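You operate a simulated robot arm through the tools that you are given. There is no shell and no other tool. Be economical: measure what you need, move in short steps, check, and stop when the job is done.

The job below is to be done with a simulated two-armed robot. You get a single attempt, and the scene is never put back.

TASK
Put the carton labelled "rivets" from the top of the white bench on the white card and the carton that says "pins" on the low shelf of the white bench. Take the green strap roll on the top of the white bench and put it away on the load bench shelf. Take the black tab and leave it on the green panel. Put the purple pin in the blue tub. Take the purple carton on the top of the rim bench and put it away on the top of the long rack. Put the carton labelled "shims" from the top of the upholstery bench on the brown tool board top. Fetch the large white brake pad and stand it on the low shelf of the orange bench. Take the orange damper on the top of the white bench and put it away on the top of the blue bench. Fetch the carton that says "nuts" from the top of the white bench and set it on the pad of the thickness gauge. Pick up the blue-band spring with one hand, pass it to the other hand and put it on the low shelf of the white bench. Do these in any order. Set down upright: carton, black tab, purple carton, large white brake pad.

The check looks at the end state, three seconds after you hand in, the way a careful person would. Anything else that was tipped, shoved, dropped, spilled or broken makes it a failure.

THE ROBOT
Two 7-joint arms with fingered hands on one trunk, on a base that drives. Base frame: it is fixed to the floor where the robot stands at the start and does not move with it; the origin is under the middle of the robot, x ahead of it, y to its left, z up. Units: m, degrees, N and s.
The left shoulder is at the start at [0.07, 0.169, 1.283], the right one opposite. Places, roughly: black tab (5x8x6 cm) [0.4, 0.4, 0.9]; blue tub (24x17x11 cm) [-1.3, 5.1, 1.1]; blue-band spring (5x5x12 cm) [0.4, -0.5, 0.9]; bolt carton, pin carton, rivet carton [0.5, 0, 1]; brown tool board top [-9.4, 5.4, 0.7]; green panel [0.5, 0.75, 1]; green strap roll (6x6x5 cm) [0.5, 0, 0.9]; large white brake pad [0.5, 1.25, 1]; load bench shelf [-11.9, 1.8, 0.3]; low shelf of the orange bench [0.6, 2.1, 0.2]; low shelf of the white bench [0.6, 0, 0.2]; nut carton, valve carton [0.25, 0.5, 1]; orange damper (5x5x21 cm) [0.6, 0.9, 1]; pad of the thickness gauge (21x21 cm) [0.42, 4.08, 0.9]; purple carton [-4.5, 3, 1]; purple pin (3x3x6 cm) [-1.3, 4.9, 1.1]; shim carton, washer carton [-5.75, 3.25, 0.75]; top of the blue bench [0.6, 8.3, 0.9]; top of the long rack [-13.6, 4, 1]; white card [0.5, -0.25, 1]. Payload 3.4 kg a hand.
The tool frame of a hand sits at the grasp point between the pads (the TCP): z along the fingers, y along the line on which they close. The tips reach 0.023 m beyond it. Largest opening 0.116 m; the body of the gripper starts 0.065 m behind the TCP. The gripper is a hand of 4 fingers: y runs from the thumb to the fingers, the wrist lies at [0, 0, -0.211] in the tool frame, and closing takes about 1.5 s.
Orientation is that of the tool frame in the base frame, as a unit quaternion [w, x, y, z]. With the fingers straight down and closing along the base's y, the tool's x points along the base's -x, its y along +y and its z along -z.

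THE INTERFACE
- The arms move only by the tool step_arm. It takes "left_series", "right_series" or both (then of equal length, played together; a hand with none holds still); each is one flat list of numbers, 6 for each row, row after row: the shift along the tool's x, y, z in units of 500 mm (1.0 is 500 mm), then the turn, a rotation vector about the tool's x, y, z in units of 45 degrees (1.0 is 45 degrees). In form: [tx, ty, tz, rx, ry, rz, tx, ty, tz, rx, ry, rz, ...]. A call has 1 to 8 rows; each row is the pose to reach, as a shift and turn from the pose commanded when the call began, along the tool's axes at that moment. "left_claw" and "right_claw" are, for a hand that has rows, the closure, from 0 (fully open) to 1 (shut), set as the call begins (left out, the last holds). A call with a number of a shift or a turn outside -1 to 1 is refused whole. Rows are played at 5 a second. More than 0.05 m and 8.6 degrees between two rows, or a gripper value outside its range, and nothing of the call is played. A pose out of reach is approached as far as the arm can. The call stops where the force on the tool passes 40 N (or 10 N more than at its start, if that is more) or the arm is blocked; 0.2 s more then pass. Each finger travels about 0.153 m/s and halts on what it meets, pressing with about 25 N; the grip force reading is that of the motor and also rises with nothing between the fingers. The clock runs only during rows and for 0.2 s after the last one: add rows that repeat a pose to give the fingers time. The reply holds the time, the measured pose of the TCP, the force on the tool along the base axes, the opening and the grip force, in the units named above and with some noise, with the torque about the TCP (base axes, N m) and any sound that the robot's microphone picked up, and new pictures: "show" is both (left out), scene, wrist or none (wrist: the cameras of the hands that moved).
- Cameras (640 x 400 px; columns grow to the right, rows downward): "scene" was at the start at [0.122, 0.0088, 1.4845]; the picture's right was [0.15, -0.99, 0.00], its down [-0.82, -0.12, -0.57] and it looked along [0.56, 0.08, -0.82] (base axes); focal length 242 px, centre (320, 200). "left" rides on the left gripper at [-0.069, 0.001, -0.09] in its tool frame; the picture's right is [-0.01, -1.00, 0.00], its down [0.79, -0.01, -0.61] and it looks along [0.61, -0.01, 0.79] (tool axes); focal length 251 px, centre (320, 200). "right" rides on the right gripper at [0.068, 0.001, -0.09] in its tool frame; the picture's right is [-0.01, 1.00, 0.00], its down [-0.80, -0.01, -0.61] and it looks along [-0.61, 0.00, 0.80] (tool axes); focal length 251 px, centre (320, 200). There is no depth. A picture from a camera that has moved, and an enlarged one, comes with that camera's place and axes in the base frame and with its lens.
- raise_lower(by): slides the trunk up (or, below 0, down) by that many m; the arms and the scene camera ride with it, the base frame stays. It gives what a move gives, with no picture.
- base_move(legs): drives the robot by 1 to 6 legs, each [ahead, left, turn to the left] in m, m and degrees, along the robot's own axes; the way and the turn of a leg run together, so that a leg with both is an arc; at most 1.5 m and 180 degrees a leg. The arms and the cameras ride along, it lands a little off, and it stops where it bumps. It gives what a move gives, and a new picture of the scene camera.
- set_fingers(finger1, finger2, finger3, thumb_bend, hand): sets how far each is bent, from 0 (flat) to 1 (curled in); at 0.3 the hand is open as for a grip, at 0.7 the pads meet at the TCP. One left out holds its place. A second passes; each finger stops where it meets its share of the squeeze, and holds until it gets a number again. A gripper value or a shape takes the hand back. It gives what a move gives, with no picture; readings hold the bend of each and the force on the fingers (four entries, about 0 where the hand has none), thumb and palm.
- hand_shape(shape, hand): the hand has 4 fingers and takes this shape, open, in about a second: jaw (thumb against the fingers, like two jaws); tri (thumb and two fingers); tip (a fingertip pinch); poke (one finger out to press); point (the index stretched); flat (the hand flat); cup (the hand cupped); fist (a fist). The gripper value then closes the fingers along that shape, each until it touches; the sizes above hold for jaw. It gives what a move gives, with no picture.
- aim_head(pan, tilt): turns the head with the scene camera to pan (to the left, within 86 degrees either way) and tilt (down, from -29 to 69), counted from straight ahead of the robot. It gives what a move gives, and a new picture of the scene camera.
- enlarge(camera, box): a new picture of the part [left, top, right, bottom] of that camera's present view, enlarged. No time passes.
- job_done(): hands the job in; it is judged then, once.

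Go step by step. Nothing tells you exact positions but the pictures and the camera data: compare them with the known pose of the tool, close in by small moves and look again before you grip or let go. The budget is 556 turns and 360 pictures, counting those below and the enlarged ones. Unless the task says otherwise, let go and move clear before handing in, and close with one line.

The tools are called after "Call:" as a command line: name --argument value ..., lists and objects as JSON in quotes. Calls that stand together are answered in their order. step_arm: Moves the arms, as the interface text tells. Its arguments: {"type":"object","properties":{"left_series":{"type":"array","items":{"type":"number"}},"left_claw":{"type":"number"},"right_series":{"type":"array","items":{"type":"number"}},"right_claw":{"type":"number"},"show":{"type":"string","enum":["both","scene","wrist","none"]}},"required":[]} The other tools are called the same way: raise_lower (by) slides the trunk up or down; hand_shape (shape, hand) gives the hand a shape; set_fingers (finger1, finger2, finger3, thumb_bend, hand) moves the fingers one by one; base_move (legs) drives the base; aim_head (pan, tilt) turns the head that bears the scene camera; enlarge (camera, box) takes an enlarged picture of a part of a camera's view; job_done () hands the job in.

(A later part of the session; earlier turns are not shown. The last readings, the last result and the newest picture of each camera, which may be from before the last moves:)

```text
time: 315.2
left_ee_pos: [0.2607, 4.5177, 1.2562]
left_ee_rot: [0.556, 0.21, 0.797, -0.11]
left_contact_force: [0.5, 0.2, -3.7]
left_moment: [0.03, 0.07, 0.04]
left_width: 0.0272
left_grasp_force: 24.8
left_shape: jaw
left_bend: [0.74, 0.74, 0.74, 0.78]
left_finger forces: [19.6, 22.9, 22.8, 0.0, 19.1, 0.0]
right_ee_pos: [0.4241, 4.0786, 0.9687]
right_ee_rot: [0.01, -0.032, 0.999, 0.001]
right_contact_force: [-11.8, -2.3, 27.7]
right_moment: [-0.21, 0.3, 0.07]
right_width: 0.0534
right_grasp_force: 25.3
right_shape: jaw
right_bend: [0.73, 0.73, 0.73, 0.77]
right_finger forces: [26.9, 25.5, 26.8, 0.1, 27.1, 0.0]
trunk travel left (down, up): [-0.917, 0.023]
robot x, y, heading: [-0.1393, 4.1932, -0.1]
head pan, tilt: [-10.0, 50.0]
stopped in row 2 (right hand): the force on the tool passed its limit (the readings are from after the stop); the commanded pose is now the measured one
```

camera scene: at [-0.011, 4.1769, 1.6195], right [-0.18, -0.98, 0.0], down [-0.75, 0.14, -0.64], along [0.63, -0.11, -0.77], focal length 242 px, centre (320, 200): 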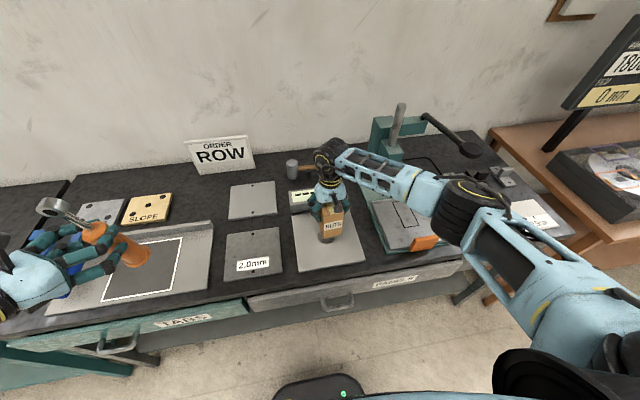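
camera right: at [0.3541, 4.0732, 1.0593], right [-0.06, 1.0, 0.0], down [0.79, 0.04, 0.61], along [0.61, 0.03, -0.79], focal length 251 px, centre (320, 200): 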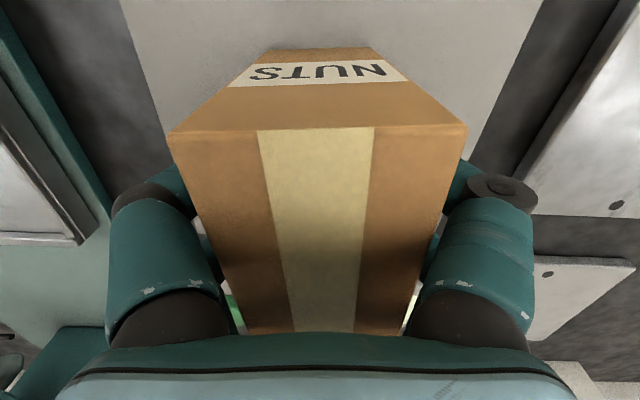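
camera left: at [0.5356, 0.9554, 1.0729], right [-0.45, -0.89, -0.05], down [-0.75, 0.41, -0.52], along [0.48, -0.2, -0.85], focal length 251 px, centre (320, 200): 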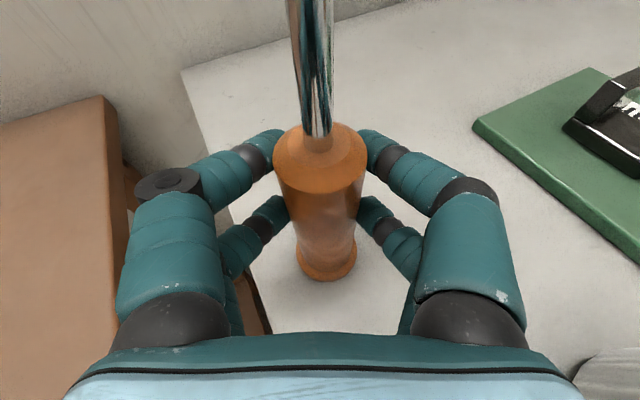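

On the pad. I relieve the pressure, release and rise.

Call:
step_arm --right_series '[0, 0, -0.004, 0, 0, 0, 0, 0, -0.008, 0, 0, 0]' --show "none"

Call:
step_arm --right_series '[0, 0, 0, 0, 0, 0, 0, 0, 0, 0, 0, 0, 0, 0, 0, 0, 0, 0, 0, 0, 0, 0, 0, 0]' --right_claw 0.1 --show "none"

Call:
step_arm --right_series '[0, 0, -0.08, 0, 0, 0, 0, 0, -0.16, 0, 0, 0, 0, 0, -0.24, 0, 0, 0, 0, 0, -0.32, 0, 0, 0, 0, 0, -0.4, 0, 0, 0, 0, 0, -0.48, 0, 0, 0]' --show "scene"

```text
time: 315.8
left_ee_pos: [0.265, 4.5173, 1.2557]
left_ee_rot: [0.555, 0.21, 0.797, -0.11]
left_contact_force: [0.8, 0.6, -3.9]
left_moment: [0.0, 0.03, 0.0]
left_width: 0.0273
left_grasp_force: 25.2
left_shape: jaw
left_bend: [0.74, 0.74, 0.74, 0.78]
left_finger forces: [19.6, 22.9, 22.8, 0.0, 19.2, 0.0]
right_ee_pos: [0.4267, 4.0756, 0.9687]
right_ee_rot: [0.009, -0.033, 0.999, 0.001]
right_contact_force: [-5.2, 1.5, 7.2]
right_moment: [-0.09, 0.16, -0.02]
right_width: 0.0533
right_grasp_force: 24.8
right_shape: jaw
right_bend: [0.73, 0.73, 0.73, 0.77]
right_finger forces: [27.2, 25.5, 26.0, 0.1, 25.7, 0.1]
trunk travel left (down, up): [-0.917, 0.023]
robot x, y, heading: [-0.1416, 4.1894, -0.3]
head pan, tilt: [-10.0, 50.0]
```

```text
time: 316.8
left_ee_pos: [0.2662, 4.5165, 1.2534]
left_ee_rot: [0.554, 0.209, 0.798, -0.109]
left_contact_force: [-0.8, -0.1, -4.0]
left_moment: [0.05, -0.01, 0.01]
left_width: 0.0273
left_grasp_force: 25.0
left_shape: jaw
left_bend: [0.74, 0.74, 0.74, 0.78]
left_finger forces: [19.6, 22.9, 22.8, 0.0, 19.2, 0.0]
right_ee_pos: [0.4275, 4.0772, 0.9678]
right_ee_rot: [0.01, -0.032, 0.999, 0.002]
right_contact_force: [0.5, 0.7, -0.1]
right_moment: [0.01, -0.02, -0.01]
right_width: 0.1044
right_grasp_force: 0.0
right_shape: jaw
right_bend: [0.47, 0.47, 0.47, 0.47]
right_finger forces: [0.0, 0.1, 0.0, 0.1, 0.0, 0.0]
trunk travel left (down, up): [-0.917, 0.023]
robot x, y, heading: [-0.139, 4.1926, -0.3]
head pan, tilt: [-10.0, 50.0]
```

```text
time: 318.2
left_ee_pos: [0.2658, 4.517, 1.2549]
left_ee_rot: [0.554, 0.209, 0.798, -0.11]
left_contact_force: [-0.3, 0.2, -4.1]
left_moment: [0.05, 0.07, 0.01]
left_width: 0.0273
left_grasp_force: 25.1
left_shape: jaw
left_bend: [0.74, 0.74, 0.74, 0.78]
left_finger forces: [19.5, 23.0, 22.8, 0.1, 19.2, 0.1]
right_ee_pos: [0.4206, 4.0748, 1.2098]
right_ee_rot: [0.007, -0.033, 0.999, 0.001]
right_contact_force: [0.6, -0.3, 0.7]
right_moment: [0.0, -0.01, -0.03]
right_width: 0.1043
right_grasp_force: 0.1
right_shape: jaw
right_bend: [0.47, 0.47, 0.47, 0.47]
right_finger forces: [0.0, 0.0, 0.1, 0.0, 0.0, 0.0]
trunk travel left (down, up): [-0.917, 0.023]
robot x, y, heading: [-0.1383, 4.1946, -0.3]
head pan, tilt: [-10.0, 50.0]
camera scene: at [-0.0125, 4.1771, 1.6196], right [-0.18, -0.98, 0.0], down [-0.75, 0.14, -0.64], along [0.63, -0.12, -0.77], focal length 242 px, centre (320, 200)
```

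scene: 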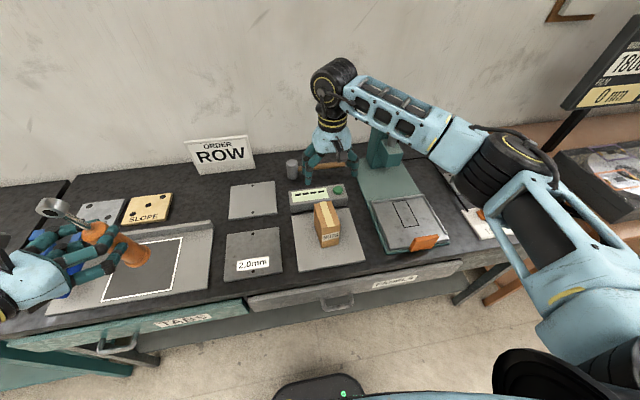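

The nuts carton stands on the gauge pad. I back off, turn left and look down the aisle toward the blue bench.

Call:
base_move --legs '[[-0.45, 0, 0], [0, 0, 90]]'

Call:
aim_head --pan 0 --tilt 20

```text
time: 324.7
left_ee_pos: [-0.9009, 4.6051, 1.2552]
left_ee_rot: [0.47, -0.412, 0.715, 0.311]
left_contact_force: [-0.1, -1.0, -4.6]
left_moment: [-0.02, 0.0, -0.01]
left_width: 0.0269
left_grasp_force: 25.2
left_shape: jaw
left_bend: [0.74, 0.74, 0.74, 0.78]
left_finger forces: [19.4, 22.8, 22.5, 0.0, 19.1, 0.0]
right_ee_pos: [-0.4572, 4.7557, 1.209]
right_ee_rot: [-0.005, 0.725, -0.688, -0.006]
right_contact_force: [1.2, 0.2, 0.4]
right_moment: [0.01, 0.02, -0.02]
right_width: 0.1043
right_grasp_force: 0.2
right_shape: jaw
right_bend: [0.47, 0.47, 0.47, 0.47]
right_finger forces: [0.0, 0.0, 0.1, 0.0, 0.0, 0.0]
trunk travel left (down, up): [-0.917, 0.023]
robot x, y, heading: [-0.5815, 4.2002, 89.0]
head pan, tilt: [-10.0, 50.0]
camera scene: at [-0.5647, 4.3209, 1.6196], right [0.98, -0.19, 0.0], down [-0.14, -0.75, -0.64], along [0.12, 0.63, -0.77], focal length 242 px, centre (320, 200)
```

scene: 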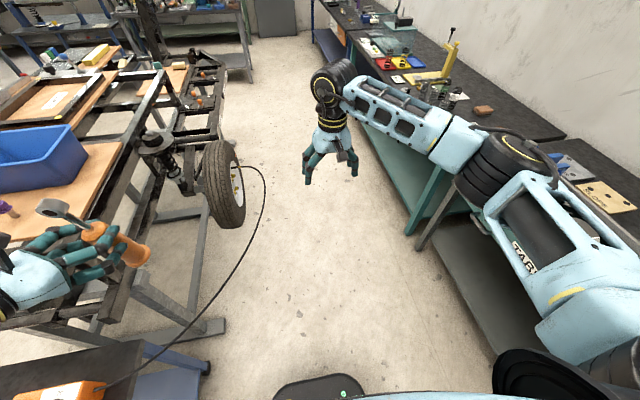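

```text
time: 325.7
left_ee_pos: [-0.9004, 4.6051, 1.2552]
left_ee_rot: [0.471, -0.412, 0.716, 0.311]
left_contact_force: [0.1, -1.0, -4.8]
left_moment: [-0.05, 0.02, -0.01]
left_width: 0.027
left_grasp_force: 25.6
left_shape: jaw
left_bend: [0.74, 0.74, 0.74, 0.78]
left_finger forces: [19.3, 22.8, 22.5, 0.0, 19.1, 0.0]
right_ee_pos: [-0.4571, 4.7554, 1.2094]
right_ee_rot: [-0.005, 0.726, -0.688, -0.007]
right_contact_force: [-0.5, -0.5, -0.3]
right_moment: [-0.03, -0.01, 0.0]
right_width: 0.1043
right_grasp_force: 0.1
right_shape: jaw
right_bend: [0.47, 0.47, 0.47, 0.47]
right_finger forces: [0.1, 0.0, 0.0, 0.0, 0.0, 0.1]
trunk travel left (down, up): [-0.917, 0.023]
robot x, y, heading: [-0.5822, 4.1953, 88.8]
head pan, tilt: [0.0, 20.0]
camera scene: at [-0.5783, 4.3382, 1.6651], right [1.0, -0.02, 0.0], down [0.0, -0.34, -0.94], along [0.01, 0.94, -0.34], focal length 242 px, centre (320, 200)
```

scene: 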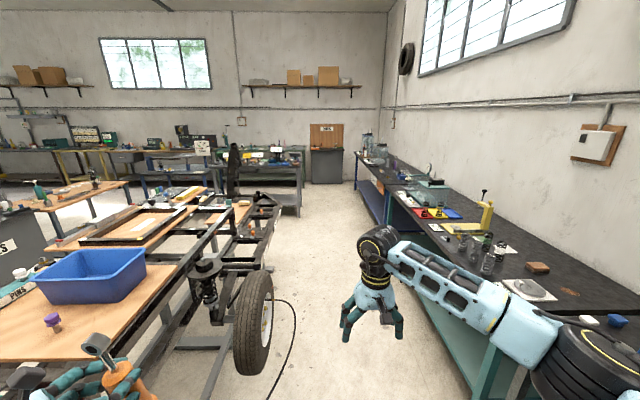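

The aisle is clear at about x≈−0.38 (a tyre and a cable on the left side). I shift right and drive ahead.

Call:
base_move --legs '[[0, -0.2, 1], [1.3, 0, 0], [1.3, 0, 0]]'

```text
time: 339.7
left_ee_pos: [-0.7463, 7.2261, 1.2553]
left_ee_rot: [0.466, -0.424, 0.708, 0.319]
left_contact_force: [1.1, 0.1, -4.2]
left_moment: [-0.04, -0.01, -0.01]
left_width: 0.0269
left_grasp_force: 25.1
left_shape: jaw
left_bend: [0.74, 0.74, 0.74, 0.78]
left_finger forces: [19.3, 22.8, 22.7, 0.1, 19.1, 0.0]
right_ee_pos: [-0.3093, 7.3912, 1.2092]
right_ee_rot: [-0.005, 0.736, -0.677, -0.007]
right_contact_force: [0.2, 0.1, 0.1]
right_moment: [-0.02, -0.02, -0.01]
right_width: 0.1044
right_grasp_force: 0.0
right_shape: jaw
right_bend: [0.47, 0.47, 0.47, 0.47]
right_finger forces: [0.0, 0.0, 0.0, 0.0, 0.0, 0.0]
trunk travel left (down, up): [-0.917, 0.023]
robot x, y, heading: [-0.4159, 6.8271, 91.0]
head pan, tilt: [0.0, 20.0]
camera scene: at [-0.4163, 6.9686, 1.6653], right [1.0, 0.02, 0.0], down [0.01, -0.34, -0.94], along [-0.01, 0.94, -0.34], focal length 242 px, centre (320, 200)
```

scene: 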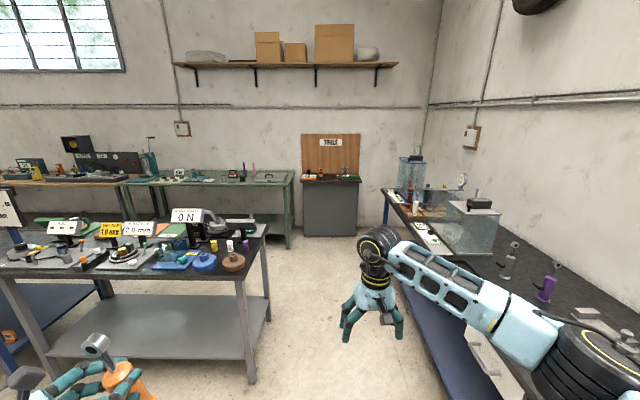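

I move ahead and turn to face the blue bench.

Call:
base_move --legs '[[0.8, 0, 0], [0, 0, -91]]'

Call:
aim_head --pan 15 --tilt 40

```text
time: 347.7
left_ee_pos: [-0.0276, 7.9445, 1.2547]
left_ee_rot: [0.555, 0.204, 0.8, -0.106]
left_contact_force: [-0.8, -0.8, -3.2]
left_moment: [0.06, 0.02, 0.04]
left_width: 0.0266
left_grasp_force: 24.4
left_shape: jaw
left_bend: [0.74, 0.74, 0.74, 0.78]
left_finger forces: [19.3, 22.8, 22.1, 0.0, 18.9, 0.0]
right_ee_pos: [0.1355, 7.5067, 1.2093]
right_ee_rot: [0.007, -0.04, 0.999, 0.002]
right_contact_force: [0.1, 0.5, -0.1]
right_moment: [0.01, 0.01, -0.01]
right_width: 0.1042
right_grasp_force: 0.0
right_shape: jaw
right_bend: [0.47, 0.47, 0.47, 0.47]
right_finger forces: [0.0, 0.0, 0.0, 0.0, 0.0, 0.1]
trunk travel left (down, up): [-0.917, 0.023]
robot x, y, heading: [-0.4288, 7.6118, 0.5]
head pan, tilt: [0.0, 20.0]
camera scene: at [-0.2831, 7.6146, 1.6652], right [0.01, -1.0, 0.0], down [-0.34, 0.0, -0.94], along [0.94, 0.01, -0.34], focal length 242 px, centre (320, 200)
```

scene: 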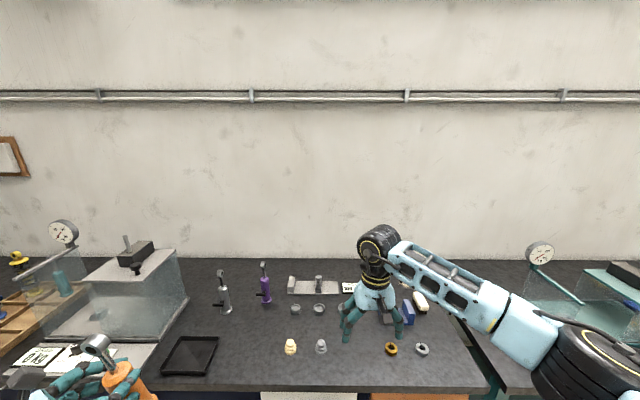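

```text
time: 348.6
left_ee_pos: [-0.0277, 7.9449, 1.2544]
left_ee_rot: [0.555, 0.203, 0.8, -0.105]
left_contact_force: [0.2, -0.1, -4.4]
left_moment: [0.04, 0.04, -0.03]
left_width: 0.0267
left_grasp_force: 25.0
left_shape: jaw
left_bend: [0.74, 0.74, 0.74, 0.78]
left_finger forces: [19.3, 22.7, 22.3, 0.0, 18.8, 0.0]
right_ee_pos: [0.1358, 7.5062, 1.2092]
right_ee_rot: [0.007, -0.04, 0.999, 0.001]
right_contact_force: [-0.8, 0.6, 0.5]
right_moment: [0.0, 0.03, -0.01]
right_width: 0.1043
right_grasp_force: 0.0
right_shape: jaw
right_bend: [0.47, 0.47, 0.47, 0.47]
right_finger forces: [0.1, 0.1, 0.0, 0.0, 0.0, 0.0]
trunk travel left (down, up): [-0.917, 0.023]
robot x, y, heading: [-0.4268, 7.6134, 0.6]
head pan, tilt: [15.0, 40.0]
camera scene: at [-0.2942, 7.636, 1.6338], right [0.27, -0.96, 0.0], down [-0.62, -0.17, -0.77], along [0.74, 0.21, -0.64], focal length 242 px, centre (320, 200)
```

scene: 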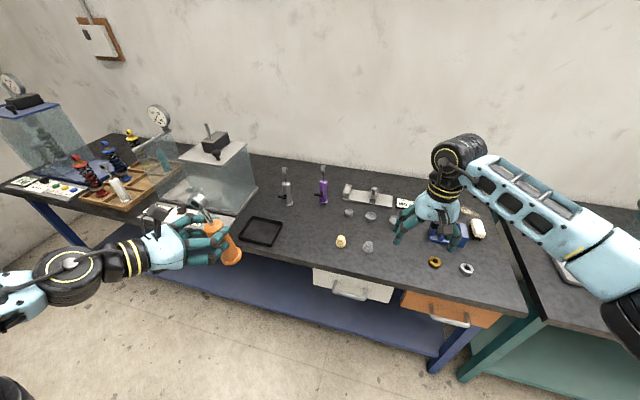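

This is the blue bench. A free spot exists at about (0.37, 7.875) between the tray, cones and the other dampers. I drive in with the damper high.

Call:
base_move --legs '[[0.37, -0.07, -0.6]]'

Call:
aim_head --pan 15 --tilt 55

```text
time: 350.9
left_ee_pos: [0.3383, 7.8759, 1.2548]
left_ee_rot: [0.555, 0.206, 0.798, -0.108]
left_contact_force: [0.4, 0.7, -4.9]
left_moment: [0.01, 0.03, -0.01]
left_width: 0.0266
left_grasp_force: 24.9
left_shape: jaw
left_bend: [0.74, 0.74, 0.74, 0.78]
left_finger forces: [19.2, 22.7, 22.3, 0.0, 18.9, 0.0]
right_ee_pos: [0.4962, 7.4353, 1.2101]
right_ee_rot: [0.008, -0.036, 0.999, 0.001]
right_contact_force: [0.6, 0.2, 0.0]
right_moment: [0.01, -0.03, 0.0]
right_width: 0.1044
right_grasp_force: 0.0
right_shape: jaw
right_bend: [0.47, 0.47, 0.47, 0.47]
right_finger forces: [0.0, 0.0, 0.0, 0.1, 0.1, 0.0]
trunk travel left (down, up): [-0.917, 0.023]
robot x, y, heading: [-0.0598, 7.5466, 0.3]
head pan, tilt: [15.0, 40.0]
camera scene: at [0.0675, 7.5694, 1.634], right [0.26, -0.96, 0.0], down [-0.62, -0.17, -0.77], along [0.74, 0.2, -0.64], focal length 242 px, centre (320, 200)
```

scene: 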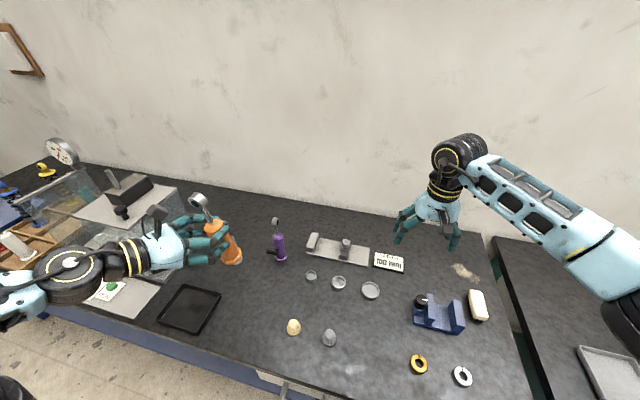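

```text
time: 351.7
left_ee_pos: [0.3396, 7.8753, 1.2548]
left_ee_rot: [0.554, 0.207, 0.799, -0.108]
left_contact_force: [-0.3, -0.3, -4.3]
left_moment: [0.04, 0.02, 0.03]
left_width: 0.0269
left_grasp_force: 24.7
left_shape: jaw
left_bend: [0.74, 0.74, 0.74, 0.78]
left_finger forces: [19.3, 22.7, 22.3, 0.0, 18.8, 0.0]
right_ee_pos: [0.4975, 7.4359, 1.2086]
right_ee_rot: [0.008, -0.037, 0.999, 0.001]
right_contact_force: [0.3, 0.5, 0.0]
right_moment: [0.02, -0.01, -0.04]
right_width: 0.1043
right_grasp_force: 0.1
right_shape: jaw
right_bend: [0.47, 0.47, 0.47, 0.47]
right_finger forces: [0.0, 0.0, 0.1, 0.0, 0.0, 0.0]
trunk travel left (down, up): [-0.917, 0.023]
robot x, y, heading: [-0.0671, 7.5442, 0.2]
head pan, tilt: [15.0, 55.0]
camera scene: at [0.0586, 7.5654, 1.6131], right [0.26, -0.96, 0.0], down [-0.79, -0.22, -0.57], along [0.55, 0.15, -0.82], focal length 242 px, centre (320, 200)
```

scene: 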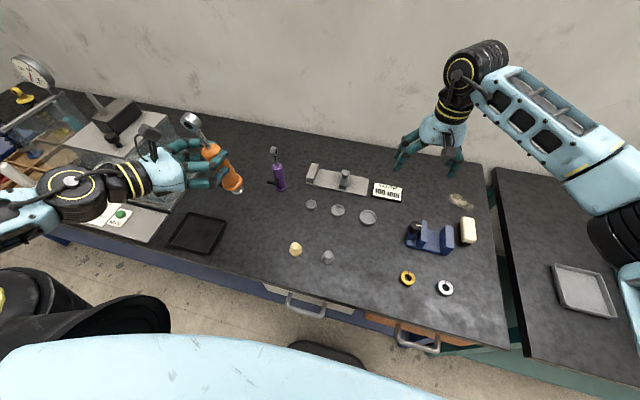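

The spot is free. I lower the left arm partly while raising the right, then use the trunk.

Call:
step_arm --left_series '[0.05, 0, 0.04, 0, 0, 0, 0.1, 0, 0.08, 0, 0, 0, 0.15, 0, 0.12, 0, 0, 0, 0.216, 0, 0.164, 0, 0, 0, 0.216, 0, 0.164, 0, 0, 0]' --right_series '[0, 0, -0.08, 0, 0, 0, 0, 0, -0.16, 0, 0, 0, 0, 0, -0.24, 0, 0, 0, 0, 0, -0.32, 0, 0, 0, 0, 0, -0.38, 0, 0, 0]' --show "none"

Call:
raise_lower --by -0.1

Call:
enlarge --camera "scene" --box '[100, 100, 360, 300]'

Call:
enlarge --camera "left" --box '[0, 0, 640, 400]'

```text
time: 352.9
left_ee_pos: [0.3775, 7.8665, 1.1239]
left_ee_rot: [0.554, 0.206, 0.799, -0.108]
left_contact_force: [-0.6, 0.2, -4.4]
left_moment: [0.03, 0.02, -0.01]
left_width: 0.0263
left_grasp_force: 24.9
left_shape: jaw
left_bend: [0.74, 0.74, 0.74, 0.79]
left_finger forces: [19.6, 23.4, 22.5, 0.0, 18.0, 0.0]
right_ee_pos: [0.4967, 7.4368, 1.3985]
right_ee_rot: [0.008, -0.037, 0.999, 0.001]
right_contact_force: [-0.4, -0.5, 0.5]
right_moment: [-0.04, 0.01, -0.01]
right_width: 0.1041
right_grasp_force: 0.1
right_shape: jaw
right_bend: [0.47, 0.47, 0.47, 0.47]
right_finger forces: [0.0, 0.1, 0.0, 0.1, 0.0, 0.1]
trunk travel left (down, up): [-0.917, 0.023]
robot x, y, heading: [-0.0641, 7.5449, 0.5]
head pan, tilt: [15.0, 55.0]
```

```text
time: 354.2
left_ee_pos: [0.3759, 7.864, 1.0221]
left_ee_rot: [0.555, 0.206, 0.799, -0.108]
left_contact_force: [-0.3, -0.3, -4.3]
left_moment: [0.02, 0.08, 0.03]
left_width: 0.0265
left_grasp_force: 24.8
left_shape: jaw
left_bend: [0.74, 0.74, 0.74, 0.79]
left_finger forces: [19.5, 23.4, 22.4, 0.0, 18.1, 0.1]
right_ee_pos: [0.4954, 7.4341, 1.2995]
right_ee_rot: [0.007, -0.037, 0.999, 0.002]
right_contact_force: [0.2, 0.1, -1.1]
right_moment: [0.02, 0.02, 0.01]
right_width: 0.1044
right_grasp_force: 0.1
right_shape: jaw
right_bend: [0.47, 0.47, 0.47, 0.47]
right_finger forces: [0.1, 0.1, 0.0, 0.0, 0.0, 0.1]
trunk travel left (down, up): [-0.817, 0.123]
robot x, y, heading: [-0.0643, 7.5442, 0.3]
head pan, tilt: [15.0, 55.0]
```

```text
2.00 times, centred on (230, 200) of scene
camera zoom: at [0.058, 7.5653, 1.5131], right [0.26, -0.96, 0.0], down [-0.79, -0.22, -0.57], along [0.55, 0.15, -0.82], focal length 483 px, centre (500, 200)
```

zoom: 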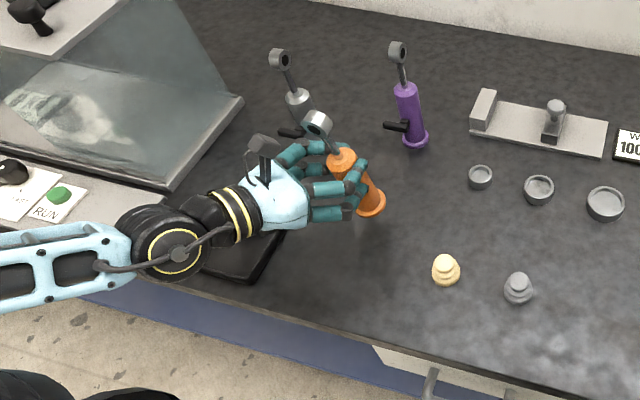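

```text
1.00 times, centred on (320, 200) of left
camera zoom: at [0.3219, 7.886, 1.1196], right [-0.45, -0.89, -0.05], down [-0.75, 0.4, -0.52], along [0.48, -0.19, -0.85], focal length 251 px, centre (320, 200)
```

zoom: 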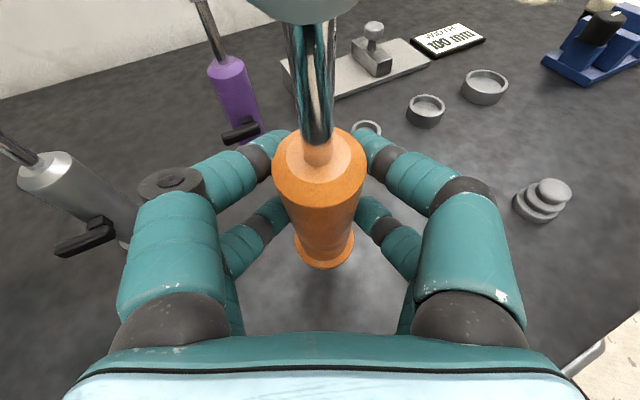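

Clear of neighbours. I lower slowly with the arm.

Call:
step_arm --left_series '[0.018, 0.002, 0.007, 0, 0, 0, 0.037, 0.003, 0.014, 0, 0, 0, 0.037, 0.003, 0.014, 0, 0, 0]' --show "none"

Call:
step_arm --left_series '[0.012, 0, 0.0045, 0, 0, 0, 0.018, 0, 0.007, 0, 0, 0, 0.018, 0, 0.007, 0, 0, 0]' --show "none"

```text
time: 355.0
left_ee_pos: [0.3773, 7.8664, 1.0047]
left_ee_rot: [0.555, 0.206, 0.799, -0.108]
left_contact_force: [-0.7, -0.4, -4.1]
left_moment: [0.03, 0.05, 0.01]
left_width: 0.0263
left_grasp_force: 25.0
left_shape: jaw
left_bend: [0.74, 0.74, 0.74, 0.79]
left_finger forces: [19.5, 23.3, 22.5, 0.0, 18.0, 0.1]
right_ee_pos: [0.4954, 7.4353, 1.2981]
right_ee_rot: [0.009, -0.038, 0.999, 0.001]
right_contact_force: [-0.4, -0.4, 0.2]
right_moment: [0.01, 0.03, 0.0]
right_width: 0.1042
right_grasp_force: 0.1
right_shape: jaw
right_bend: [0.47, 0.47, 0.47, 0.47]
right_finger forces: [0.1, 0.1, 0.0, 0.0, 0.0, 0.0]
trunk travel left (down, up): [-0.817, 0.123]
robot x, y, heading: [-0.0625, 7.5482, 0.3]
head pan, tilt: [15.0, 55.0]
```

```text
time: 355.8
left_ee_pos: [0.3768, 7.8683, 0.9947]
left_ee_rot: [0.554, 0.206, 0.799, -0.107]
left_contact_force: [-0.2, -0.1, -4.6]
left_moment: [0.02, 0.07, 0.01]
left_width: 0.0265
left_grasp_force: 25.3
left_shape: jaw
left_bend: [0.74, 0.74, 0.74, 0.79]
left_finger forces: [19.4, 23.3, 22.4, 0.0, 18.0, 0.0]
right_ee_pos: [0.4962, 7.4354, 1.2987]
right_ee_rot: [0.007, -0.037, 0.999, 0.001]
right_contact_force: [-0.2, -0.4, 0.1]
right_moment: [0.01, -0.01, -0.02]
right_width: 0.1043
right_grasp_force: 0.1
right_shape: jaw
right_bend: [0.47, 0.47, 0.47, 0.47]
right_finger forces: [0.0, 0.1, 0.0, 0.0, 0.0, 0.1]
trunk travel left (down, up): [-0.817, 0.123]
robot x, y, heading: [-0.0631, 7.5454, 0.3]
head pan, tilt: [15.0, 55.0]
```

Call:
step_arm --left_series '[0.01, 0, 0.0036, 0, 0, 0, 0.01, 0, 0.0036, 0, 0, 0]' --show "none"

Call:
step_arm --left_series '[0.01, 0, 0.0036, 0, 0, 0, 0.01, 0, 0.0036, 0, 0, 0]' --show "wrist"

```text
time: 356.4
left_ee_pos: [0.3781, 7.8688, 0.989]
left_ee_rot: [0.555, 0.206, 0.799, -0.107]
left_contact_force: [-0.2, -0.7, -4.5]
left_moment: [0.01, 0.03, 0.01]
left_width: 0.0263
left_grasp_force: 24.7
left_shape: jaw
left_bend: [0.74, 0.74, 0.74, 0.79]
left_finger forces: [19.4, 23.2, 22.3, 0.1, 18.1, 0.1]
right_ee_pos: [0.4966, 7.436, 1.2997]
right_ee_rot: [0.007, -0.036, 0.999, 0.001]
right_contact_force: [0.0, -0.2, -0.2]
right_moment: [0.03, 0.01, -0.02]
right_width: 0.1044
right_grasp_force: 0.0
right_shape: jaw
right_bend: [0.47, 0.47, 0.47, 0.47]
right_finger forces: [0.1, 0.0, 0.0, 0.0, 0.0, 0.0]
trunk travel left (down, up): [-0.817, 0.123]
robot x, y, heading: [-0.0633, 7.5494, 0.3]
head pan, tilt: [15.0, 55.0]
```

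```text
time: 357.0
left_ee_pos: [0.3777, 7.8684, 0.9839]
left_ee_rot: [0.555, 0.207, 0.799, -0.108]
left_contact_force: [0.2, 0.8, -5.1]
left_moment: [-0.01, 0.0, 0.02]
left_width: 0.0266
left_grasp_force: 24.7
left_shape: jaw
left_bend: [0.74, 0.74, 0.74, 0.79]
left_finger forces: [19.3, 23.2, 22.4, 0.0, 18.1, 0.0]
right_ee_pos: [0.4963, 7.436, 1.2981]
right_ee_rot: [0.007, -0.036, 0.999, 0.001]
right_contact_force: [0.0, 0.6, -0.3]
right_moment: [-0.01, -0.01, -0.04]
right_width: 0.1044
right_grasp_force: 0.1
right_shape: jaw
right_bend: [0.47, 0.47, 0.47, 0.47]
right_finger forces: [0.0, 0.0, 0.1, 0.0, 0.0, 0.0]
trunk travel left (down, up): [-0.817, 0.123]
robot x, y, heading: [-0.0624, 7.5463, 0.2]
head pan, tilt: [15.0, 55.0]
camera left: at [0.3232, 7.8893, 1.079], right [-0.45, -0.89, -0.05], down [-0.75, 0.4, -0.52], along [0.48, -0.2, -0.85], focal length 251 px, centre (320, 200)
```

left: 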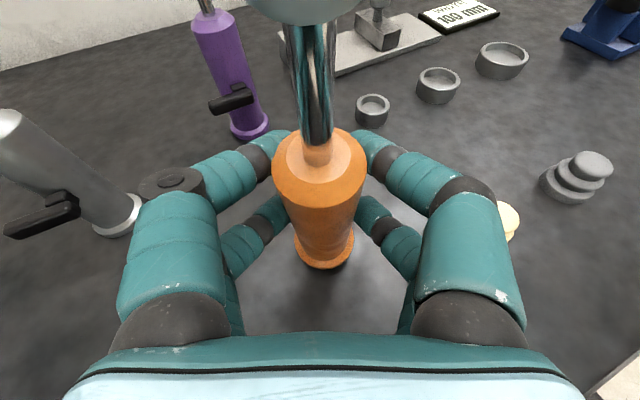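

Call:
step_arm --left_series '[0.01, 0, 0.0036, 0, 0, 0, 0.01, 0, 0.0036, 0, 0, 0]' --show "none"

Call:
step_arm --left_series '[0.008, 0, 0.003, 0, 0, 0, 0.008, 0, 0.003, 0, 0, 0]' --show "none"

```text
time: 357.6
left_ee_pos: [0.3783, 7.8679, 0.9771]
left_ee_rot: [0.553, 0.206, 0.8, -0.107]
left_contact_force: [-0.3, -0.7, -3.6]
left_moment: [0.03, 0.04, -0.03]
left_width: 0.0264
left_grasp_force: 25.0
left_shape: jaw
left_bend: [0.74, 0.74, 0.74, 0.79]
left_finger forces: [19.5, 23.2, 22.4, 0.0, 18.0, 0.1]
right_ee_pos: [0.4961, 7.4359, 1.2987]
right_ee_rot: [0.007, -0.036, 0.999, 0.001]
right_contact_force: [-0.3, 0.1, -0.2]
right_moment: [0.03, 0.02, 0.0]
right_width: 0.1043
right_grasp_force: 0.1
right_shape: jaw
right_bend: [0.47, 0.47, 0.47, 0.47]
right_finger forces: [0.0, 0.0, 0.1, 0.1, 0.0, 0.0]
trunk travel left (down, up): [-0.817, 0.123]
robot x, y, heading: [-0.0633, 7.549, 0.1]
head pan, tilt: [15.0, 55.0]
```

```text
time: 358.2
left_ee_pos: [0.379, 7.868, 0.9727]
left_ee_rot: [0.555, 0.206, 0.799, -0.107]
left_contact_force: [0.1, -0.2, -3.8]
left_moment: [0.01, 0.07, -0.01]
left_width: 0.0263
left_grasp_force: 24.6
left_shape: jaw
left_bend: [0.74, 0.74, 0.74, 0.79]
left_finger forces: [19.4, 23.2, 22.4, 0.0, 17.9, 0.0]
right_ee_pos: [0.4965, 7.4362, 1.299]
right_ee_rot: [0.007, -0.037, 0.999, 0.001]
right_contact_force: [-0.3, 0.2, 0.1]
right_moment: [0.02, -0.02, -0.02]
right_width: 0.1043
right_grasp_force: 0.0
right_shape: jaw
right_bend: [0.47, 0.47, 0.47, 0.47]
right_finger forces: [0.1, 0.0, 0.0, 0.0, 0.0, 0.0]
trunk travel left (down, up): [-0.817, 0.123]
robot x, y, heading: [-0.0651, 7.544, 0.3]
head pan, tilt: [15.0, 55.0]
```

Call:
step_arm --left_series '[0.008, 0, 0.003, 0, 0, 0, 0.008, 0, 0.003, 0, 0, 0]' --show "none"

Call:
step_arm --left_series '[0.008, 0, 0.003, 0, 0, 0, 0.008, 0, 0.003, 0, 0, 0]' --show "none"

```text
time: 358.8
left_ee_pos: [0.3786, 7.8688, 0.9694]
left_ee_rot: [0.554, 0.206, 0.8, -0.106]
left_contact_force: [-0.1, 0.8, -4.3]
left_moment: [0.02, 0.02, -0.01]
left_width: 0.0264
left_grasp_force: 25.2
left_shape: jaw
left_bend: [0.74, 0.74, 0.74, 0.79]
left_finger forces: [19.4, 23.2, 22.4, 0.0, 18.0, 0.0]
right_ee_pos: [0.4967, 7.4358, 1.2991]
right_ee_rot: [0.008, -0.036, 0.999, 0.001]
right_contact_force: [0.2, -0.6, -0.1]
right_moment: [0.01, 0.04, 0.01]
right_width: 0.1039
right_grasp_force: 0.1
right_shape: jaw
right_bend: [0.47, 0.47, 0.47, 0.47]
right_finger forces: [0.0, 0.0, 0.0, 0.0, 0.1, 0.0]
trunk travel left (down, up): [-0.817, 0.123]
robot x, y, heading: [-0.0616, 7.5448, -0.1]
head pan, tilt: [15.0, 55.0]
```

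```text
time: 359.4
left_ee_pos: [0.3772, 7.8693, 0.9645]
left_ee_rot: [0.554, 0.206, 0.8, -0.107]
left_contact_force: [-0.2, 0.9, -4.2]
left_moment: [0.06, 0.04, 0.01]
left_width: 0.0264
left_grasp_force: 25.1
left_shape: jaw
left_bend: [0.74, 0.74, 0.74, 0.79]
left_finger forces: [19.4, 23.3, 22.3, 0.0, 17.9, 0.1]
right_ee_pos: [0.4959, 7.4365, 1.2989]
right_ee_rot: [0.008, -0.037, 0.999, 0.001]
right_contact_force: [0.0, -0.3, -0.9]
right_moment: [0.0, 0.02, -0.03]
right_width: 0.1043
right_grasp_force: 0.0
right_shape: jaw
right_bend: [0.47, 0.47, 0.47, 0.47]
right_finger forces: [0.1, 0.0, 0.0, 0.0, 0.1, 0.0]
trunk travel left (down, up): [-0.817, 0.123]
robot x, y, heading: [-0.0623, 7.5477, 0.0]
head pan, tilt: [15.0, 55.0]
```

Call:
enlarge --camera "left" --box '[220, 100, 420, 300]'

Call:
step_arm --left_series '[0.008, 0, 0.003, 0, 0, 0, 0.008, 0, 0.003, 0, 0, 0]' --show "none"

```text
2.00 times, centred on (320, 200) of left
camera zoom: at [0.3235, 7.8903, 1.0611], right [-0.45, -0.89, -0.05], down [-0.75, 0.4, -0.52], along [0.48, -0.19, -0.85], focal length 503 px, centre (320, 200)
```

zoom: 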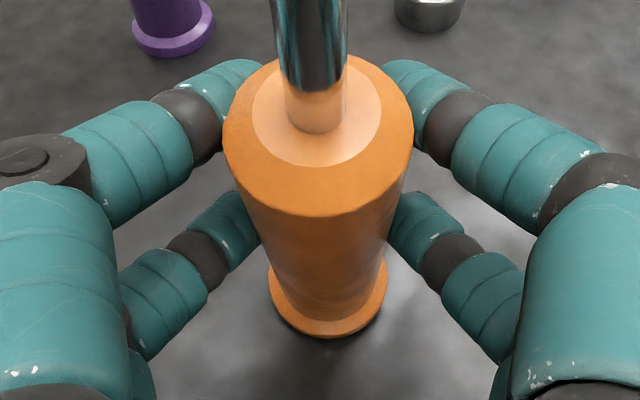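

```text
time: 360.0
left_ee_pos: [0.3767, 7.869, 0.9616]
left_ee_rot: [0.554, 0.206, 0.799, -0.108]
left_contact_force: [0.6, 0.1, -3.8]
left_moment: [0.05, 0.06, 0.01]
left_width: 0.0264
left_grasp_force: 25.0
left_shape: jaw
left_bend: [0.74, 0.74, 0.74, 0.79]
left_finger forces: [19.4, 23.2, 22.2, 0.0, 18.0, 0.0]
right_ee_pos: [0.4972, 7.4353, 1.2989]
right_ee_rot: [0.008, -0.036, 0.999, 0.002]
right_contact_force: [0.6, 0.2, -0.3]
right_moment: [-0.01, -0.02, 0.0]
right_width: 0.1045
right_grasp_force: 0.1
right_shape: jaw
right_bend: [0.47, 0.47, 0.47, 0.47]
right_finger forces: [0.1, 0.1, 0.0, 0.0, 0.1, 0.0]
trunk travel left (down, up): [-0.817, 0.123]
robot x, y, heading: [-0.0659, 7.5485, -0.0]
head pan, tilt: [15.0, 55.0]
```

Call:
step_arm --left_series '[0.01, 0, 0.0036, 0, 0, 0, 0.01, 0, 0.0036, 0, 0, 0]' --show "none"

Call:
step_arm --left_series '[0.01, 0, 0.0036, 0, 0, 0, 0.01, 0, 0.0036, 0, 0, 0]' --show "none"

```text
time: 360.6
left_ee_pos: [0.3778, 7.8687, 0.9593]
left_ee_rot: [0.557, 0.206, 0.798, -0.105]
left_contact_force: [3.6, -0.4, 19.9]
left_moment: [0.1, -0.14, 0.03]
left_width: 0.0265
left_grasp_force: 25.1
left_shape: jaw
left_bend: [0.74, 0.74, 0.74, 0.79]
left_finger forces: [22.4, 25.8, 22.8, 0.1, 19.9, 0.0]
right_ee_pos: [0.4954, 7.4331, 1.2997]
right_ee_rot: [0.008, -0.037, 0.999, 0.002]
right_contact_force: [0.8, 0.8, -0.2]
right_moment: [-0.01, 0.0, 0.01]
right_width: 0.1047
right_grasp_force: 0.1
right_shape: jaw
right_bend: [0.47, 0.47, 0.47, 0.47]
right_finger forces: [0.1, 0.1, 0.0, 0.0, 0.1, 0.0]
trunk travel left (down, up): [-0.817, 0.123]
robot x, y, heading: [-0.0589, 7.5477, 0.2]
head pan, tilt: [15.0, 55.0]
```

```text
time: 361.1
left_ee_pos: [0.3799, 7.8681, 0.9601]
left_ee_rot: [0.563, 0.206, 0.794, -0.105]
left_contact_force: [-2.6, -1.5, 21.4]
left_moment: [0.07, 0.37, -0.04]
left_width: 0.0265
left_grasp_force: 25.1
left_shape: jaw
left_bend: [0.74, 0.74, 0.74, 0.79]
left_finger forces: [24.8, 28.5, 29.1, 0.0, 22.3, 0.0]
right_ee_pos: [0.4922, 7.4333, 1.3006]
right_ee_rot: [0.009, -0.036, 0.999, 0.003]
right_contact_force: [0.2, 0.6, -0.9]
right_moment: [-0.02, -0.03, 0.0]
right_width: 0.1046
right_grasp_force: 0.1
right_shape: jaw
right_bend: [0.47, 0.47, 0.47, 0.47]
right_finger forces: [0.0, 0.0, 0.0, 0.0, 0.1, 0.0]
trunk travel left (down, up): [-0.817, 0.123]
robot x, y, heading: [-0.0634, 7.5447, 0.4]
head pan, tilt: [15.0, 55.0]
stopped in row 2 (left hand): the force on the tool passed its limit (the readings are from after the stop); the commanded pose is now the measured one
```

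Contact. I ease up, open moderately and draw back horizontally.

Call:
step_arm --left_series '[-0.004, 0, -0.0015, 0, 0, 0, -0.006, 0, -0.002, 0, 0, 0]' --show "none"

Call:
step_arm --left_series '[0, 0, 0, 0, 0, 0, 0, 0, 0, 0, 0, 0, 0, 0, 0, 0, 0, 0, 0, 0, 0, 0, 0, 0]' --left_claw 0.3 --show "wrist"

```text
time: 361.7
left_ee_pos: [0.3795, 7.8678, 0.9583]
left_ee_rot: [0.56, 0.206, 0.795, -0.106]
left_contact_force: [-1.4, -0.6, 11.2]
left_moment: [0.06, 0.25, -0.01]
left_width: 0.0265
left_grasp_force: 25.0
left_shape: jaw
left_bend: [0.74, 0.74, 0.74, 0.79]
left_finger forces: [22.2, 27.2, 27.1, 0.0, 20.6, 0.0]
right_ee_pos: [0.494, 7.4335, 1.2995]
right_ee_rot: [0.009, -0.037, 0.999, 0.002]
right_contact_force: [-0.8, -0.2, 0.1]
right_moment: [-0.03, -0.01, 0.03]
right_width: 0.1045
right_grasp_force: 0.1
right_shape: jaw
right_bend: [0.47, 0.47, 0.47, 0.47]
right_finger forces: [0.1, 0.1, 0.0, 0.0, 0.0, 0.0]
trunk travel left (down, up): [-0.817, 0.123]
robot x, y, heading: [-0.0599, 7.543, 0.1]
head pan, tilt: [15.0, 55.0]
```

```text
time: 362.7
left_ee_pos: [0.3802, 7.8697, 0.9585]
left_ee_rot: [0.559, 0.206, 0.796, -0.106]
left_contact_force: [0.2, 1.1, -0.4]
left_moment: [-0.03, 0.0, 0.04]
left_width: 0.0807
left_grasp_force: 0.1
left_shape: jaw
left_bend: [0.67, 0.67, 0.67, 0.67]
left_finger forces: [0.0, 0.0, 0.1, 0.1, 0.0, 0.0]
right_ee_pos: [0.4951, 7.4352, 1.2991]
right_ee_rot: [0.008, -0.037, 0.999, 0.001]
right_contact_force: [-0.4, -0.8, 0.4]
right_moment: [-0.01, -0.04, 0.01]
right_width: 0.1041
right_grasp_force: 0.1
right_shape: jaw
right_bend: [0.47, 0.47, 0.47, 0.47]
right_finger forces: [0.0, 0.0, 0.0, 0.0, 0.0, 0.0]
trunk travel left (down, up): [-0.817, 0.123]
robot x, y, heading: [-0.062, 7.552, 0.0]
head pan, tilt: [15.0, 55.0]
camera left: at [0.3251, 7.8905, 1.0533], right [-0.44, -0.89, -0.05], down [-0.75, 0.4, -0.53], along [0.49, -0.2, -0.85], focal length 251 px, centre (320, 200)
```

left: 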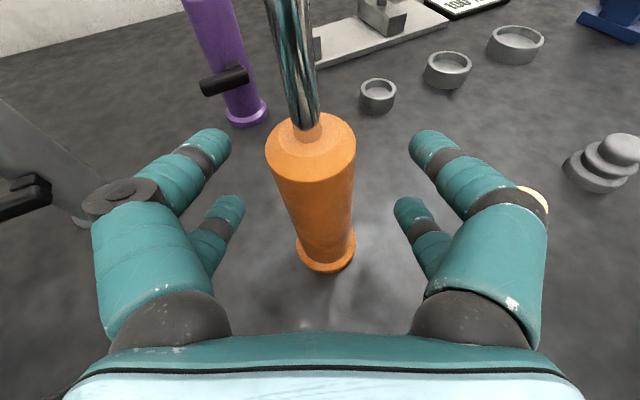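

Damper stands free. Retract and rise.

Call:
step_arm --left_series '[0.03, 0, -0.08, 0, 0, 0, 0.06, 0, -0.155, 0, 0, 0, 0.09, 0, -0.235, 0, 0, 0, 0.0, 0, -0.27, 0, 0, 0, -0.09, 0, -0.3, 0, 0, 0, -0.18, 0, -0.33, 0, 0, 0, -0.27, 0, -0.36, 0, 0, 0]' --show "scene"

```text
time: 364.3
left_ee_pos: [0.2673, 7.9094, 1.1478]
left_ee_rot: [0.559, 0.207, 0.796, -0.106]
left_contact_force: [-0.2, 0.3, 0.3]
left_moment: [0.0, -0.03, 0.02]
left_width: 0.0807
left_grasp_force: 0.1
left_shape: jaw
left_bend: [0.67, 0.67, 0.67, 0.67]
left_finger forces: [0.1, 0.0, 0.0, 0.0, 0.0, 0.0]
right_ee_pos: [0.4958, 7.433, 1.2997]
right_ee_rot: [0.009, -0.037, 0.999, 0.004]
right_contact_force: [0.3, 0.8, 0.7]
right_moment: [0.05, -0.01, -0.04]
right_width: 0.1044
right_grasp_force: 0.0
right_shape: jaw
right_bend: [0.47, 0.47, 0.47, 0.47]
right_finger forces: [0.1, 0.0, 0.0, 0.0, 0.0, 0.1]
trunk travel left (down, up): [-0.817, 0.123]
robot x, y, heading: [-0.0622, 7.5476, 0.4]
head pan, tilt: [15.0, 55.0]
camera scene: at [0.0567, 7.5624, 1.5132], right [0.26, -0.96, 0.0], down [-0.79, -0.21, -0.57], along [0.55, 0.15, -0.82], focal length 242 px, centre (320, 200)
```

scene: 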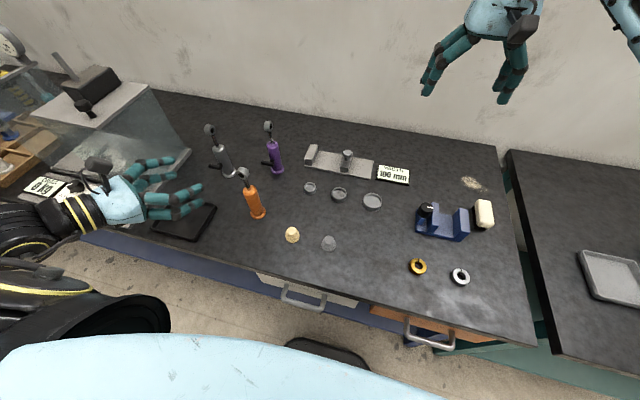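

Next the purple pin. I retreat, travel back along the aisle to y≈4.75 and turn toward the table with the blue tub.

Call:
raise_lower --by 0.12

Call:
base_move --legs '[[-0.36, 0, 0], [0, -1.4, 0], [0, -1.4, 0]]'

Call:
base_move --legs '[[0, 0, 90], [0, 0, 90]]'

Call:
aim_head --pan -10 --tilt 45

```text
time: 365.8
left_ee_pos: [0.2682, 7.9114, 1.2666]
left_ee_rot: [0.559, 0.207, 0.796, -0.107]
left_contact_force: [-0.9, 0.0, -0.2]
left_moment: [0.03, 0.02, -0.01]
left_width: 0.081
left_grasp_force: 0.1
left_shape: jaw
left_bend: [0.67, 0.67, 0.67, 0.67]
left_finger forces: [0.1, 0.0, 0.0, 0.0, 0.0, 0.1]
right_ee_pos: [0.4956, 7.4363, 1.4187]
right_ee_rot: [0.009, -0.036, 0.999, 0.001]
right_contact_force: [0.3, -0.3, 0.6]
right_moment: [0.0, 0.02, 0.0]
right_width: 0.1044
right_grasp_force: 0.1
right_shape: jaw
right_bend: [0.47, 0.47, 0.47, 0.47]
right_finger forces: [0.0, 0.1, 0.1, 0.0, 0.0, 0.0]
trunk travel left (down, up): [-0.937, 0.003]
robot x, y, heading: [-0.0629, 7.5477, 0.4]
head pan, tilt: [15.0, 55.0]
```

```text
time: 381.5
left_ee_pos: [-0.0727, 5.0649, 1.2665]
left_ee_rot: [0.559, 0.203, 0.797, -0.104]
left_contact_force: [-0.3, -0.2, 0.0]
left_moment: [0.04, -0.05, 0.05]
left_width: 0.081
left_grasp_force: 0.0
left_shape: jaw
left_bend: [0.67, 0.67, 0.67, 0.67]
left_finger forces: [0.0, 0.0, 0.0, 0.1, 0.0, 0.1]
right_ee_pos: [0.159, 4.5902, 1.4196]
right_ee_rot: [0.008, -0.041, 0.999, 0.001]
right_contact_force: [0.7, 0.1, 0.2]
right_moment: [-0.02, -0.03, 0.01]
right_width: 0.1043
right_grasp_force: 0.0
right_shape: jaw
right_bend: [0.47, 0.47, 0.47, 0.47]
right_finger forces: [0.0, 0.0, 0.0, 0.1, 0.1, 0.0]
trunk travel left (down, up): [-0.937, 0.003]
robot x, y, heading: [-0.399, 4.6971, 0.7]
head pan, tilt: [15.0, 55.0]
camera scene: at [-0.2791, 4.716, 1.6331], right [0.27, -0.96, 0.0], down [-0.79, -0.22, -0.57], along [0.55, 0.16, -0.82], focal length 242 px, centre (320, 200)
```

scene: 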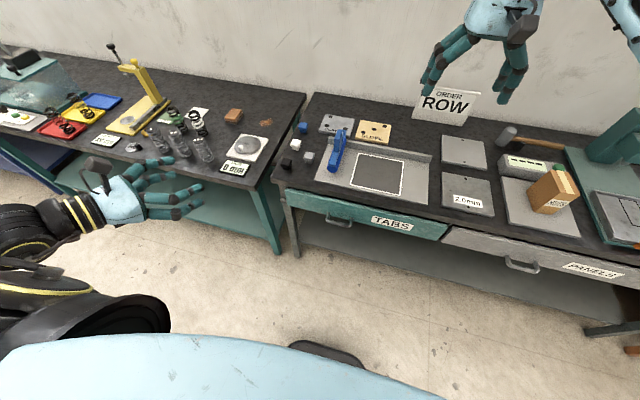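

```text
time: 389.6
left_ee_pos: [-0.7135, 4.3167, 1.2677]
left_ee_rot: [-0.091, 0.801, -0.186, -0.562]
left_contact_force: [-0.2, -1.5, -0.4]
left_moment: [0.02, 0.03, 0.01]
left_width: 0.0808
left_grasp_force: 0.1
left_shape: jaw
left_bend: [0.67, 0.67, 0.67, 0.67]
left_finger forces: [0.1, 0.1, 0.0, 0.0, 0.0, 0.1]
right_ee_pos: [-0.963, 4.7802, 1.419]
right_ee_rot: [0.002, 0.998, 0.062, -0.009]
right_contact_force: [0.0, -0.2, 0.1]
right_moment: [0.0, 0.0, -0.02]
right_width: 0.1045
right_grasp_force: 0.1
right_shape: jaw
right_bend: [0.47, 0.47, 0.47, 0.47]
right_finger forces: [0.1, 0.0, 0.0, 0.0, 0.1, 0.0]
trunk travel left (down, up): [-0.937, 0.003]
robot x, y, heading: [-0.4007, 4.6973, -176.7]
head pan, tilt: [15.0, 55.0]
camera scene: at [-0.5175, 4.6698, 1.6331], right [-0.31, 0.95, 0.0], down [0.78, 0.25, -0.57], along [-0.55, -0.18, -0.82], focal length 242 px, centre (320, 200)
```

scene: 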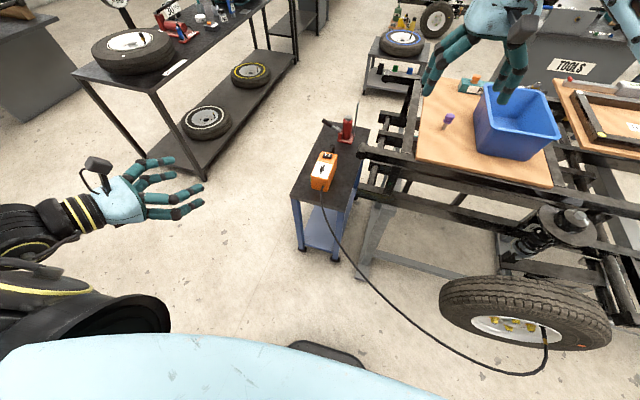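

```text
time: 390.5
left_ee_pos: [-0.712, 4.3168, 1.2663]
left_ee_rot: [-0.093, 0.8, -0.186, -0.562]
left_contact_force: [0.1, -0.2, 0.2]
left_moment: [-0.04, 0.01, -0.01]
left_width: 0.0807
left_grasp_force: 0.0
left_shape: jaw
left_bend: [0.67, 0.67, 0.67, 0.67]
left_finger forces: [0.0, 0.0, 0.0, 0.0, 0.1, 0.0]
right_ee_pos: [-0.9633, 4.7804, 1.4189]
right_ee_rot: [0.002, 0.998, 0.061, -0.008]
right_contact_force: [0.0, 0.8, -0.3]
right_moment: [-0.02, 0.0, 0.0]
right_width: 0.1043
right_grasp_force: 0.0
right_shape: jaw
right_bend: [0.47, 0.47, 0.47, 0.47]
right_finger forces: [0.0, 0.0, 0.0, 0.0, 0.0, 0.0]
trunk travel left (down, up): [-0.937, 0.003]
robot x, y, heading: [-0.3957, 4.6961, -176.9]
head pan, tilt: [-10.0, 45.0]
camera scene: at [-0.5294, 4.7014, 1.6465], right [0.12, 0.99, 0.0], down [0.7, -0.08, -0.71], along [-0.7, 0.08, -0.71], focal length 242 px, centre (320, 200)
```

scene: 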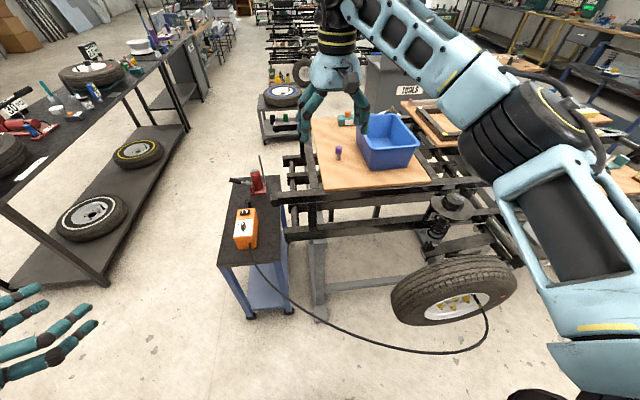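

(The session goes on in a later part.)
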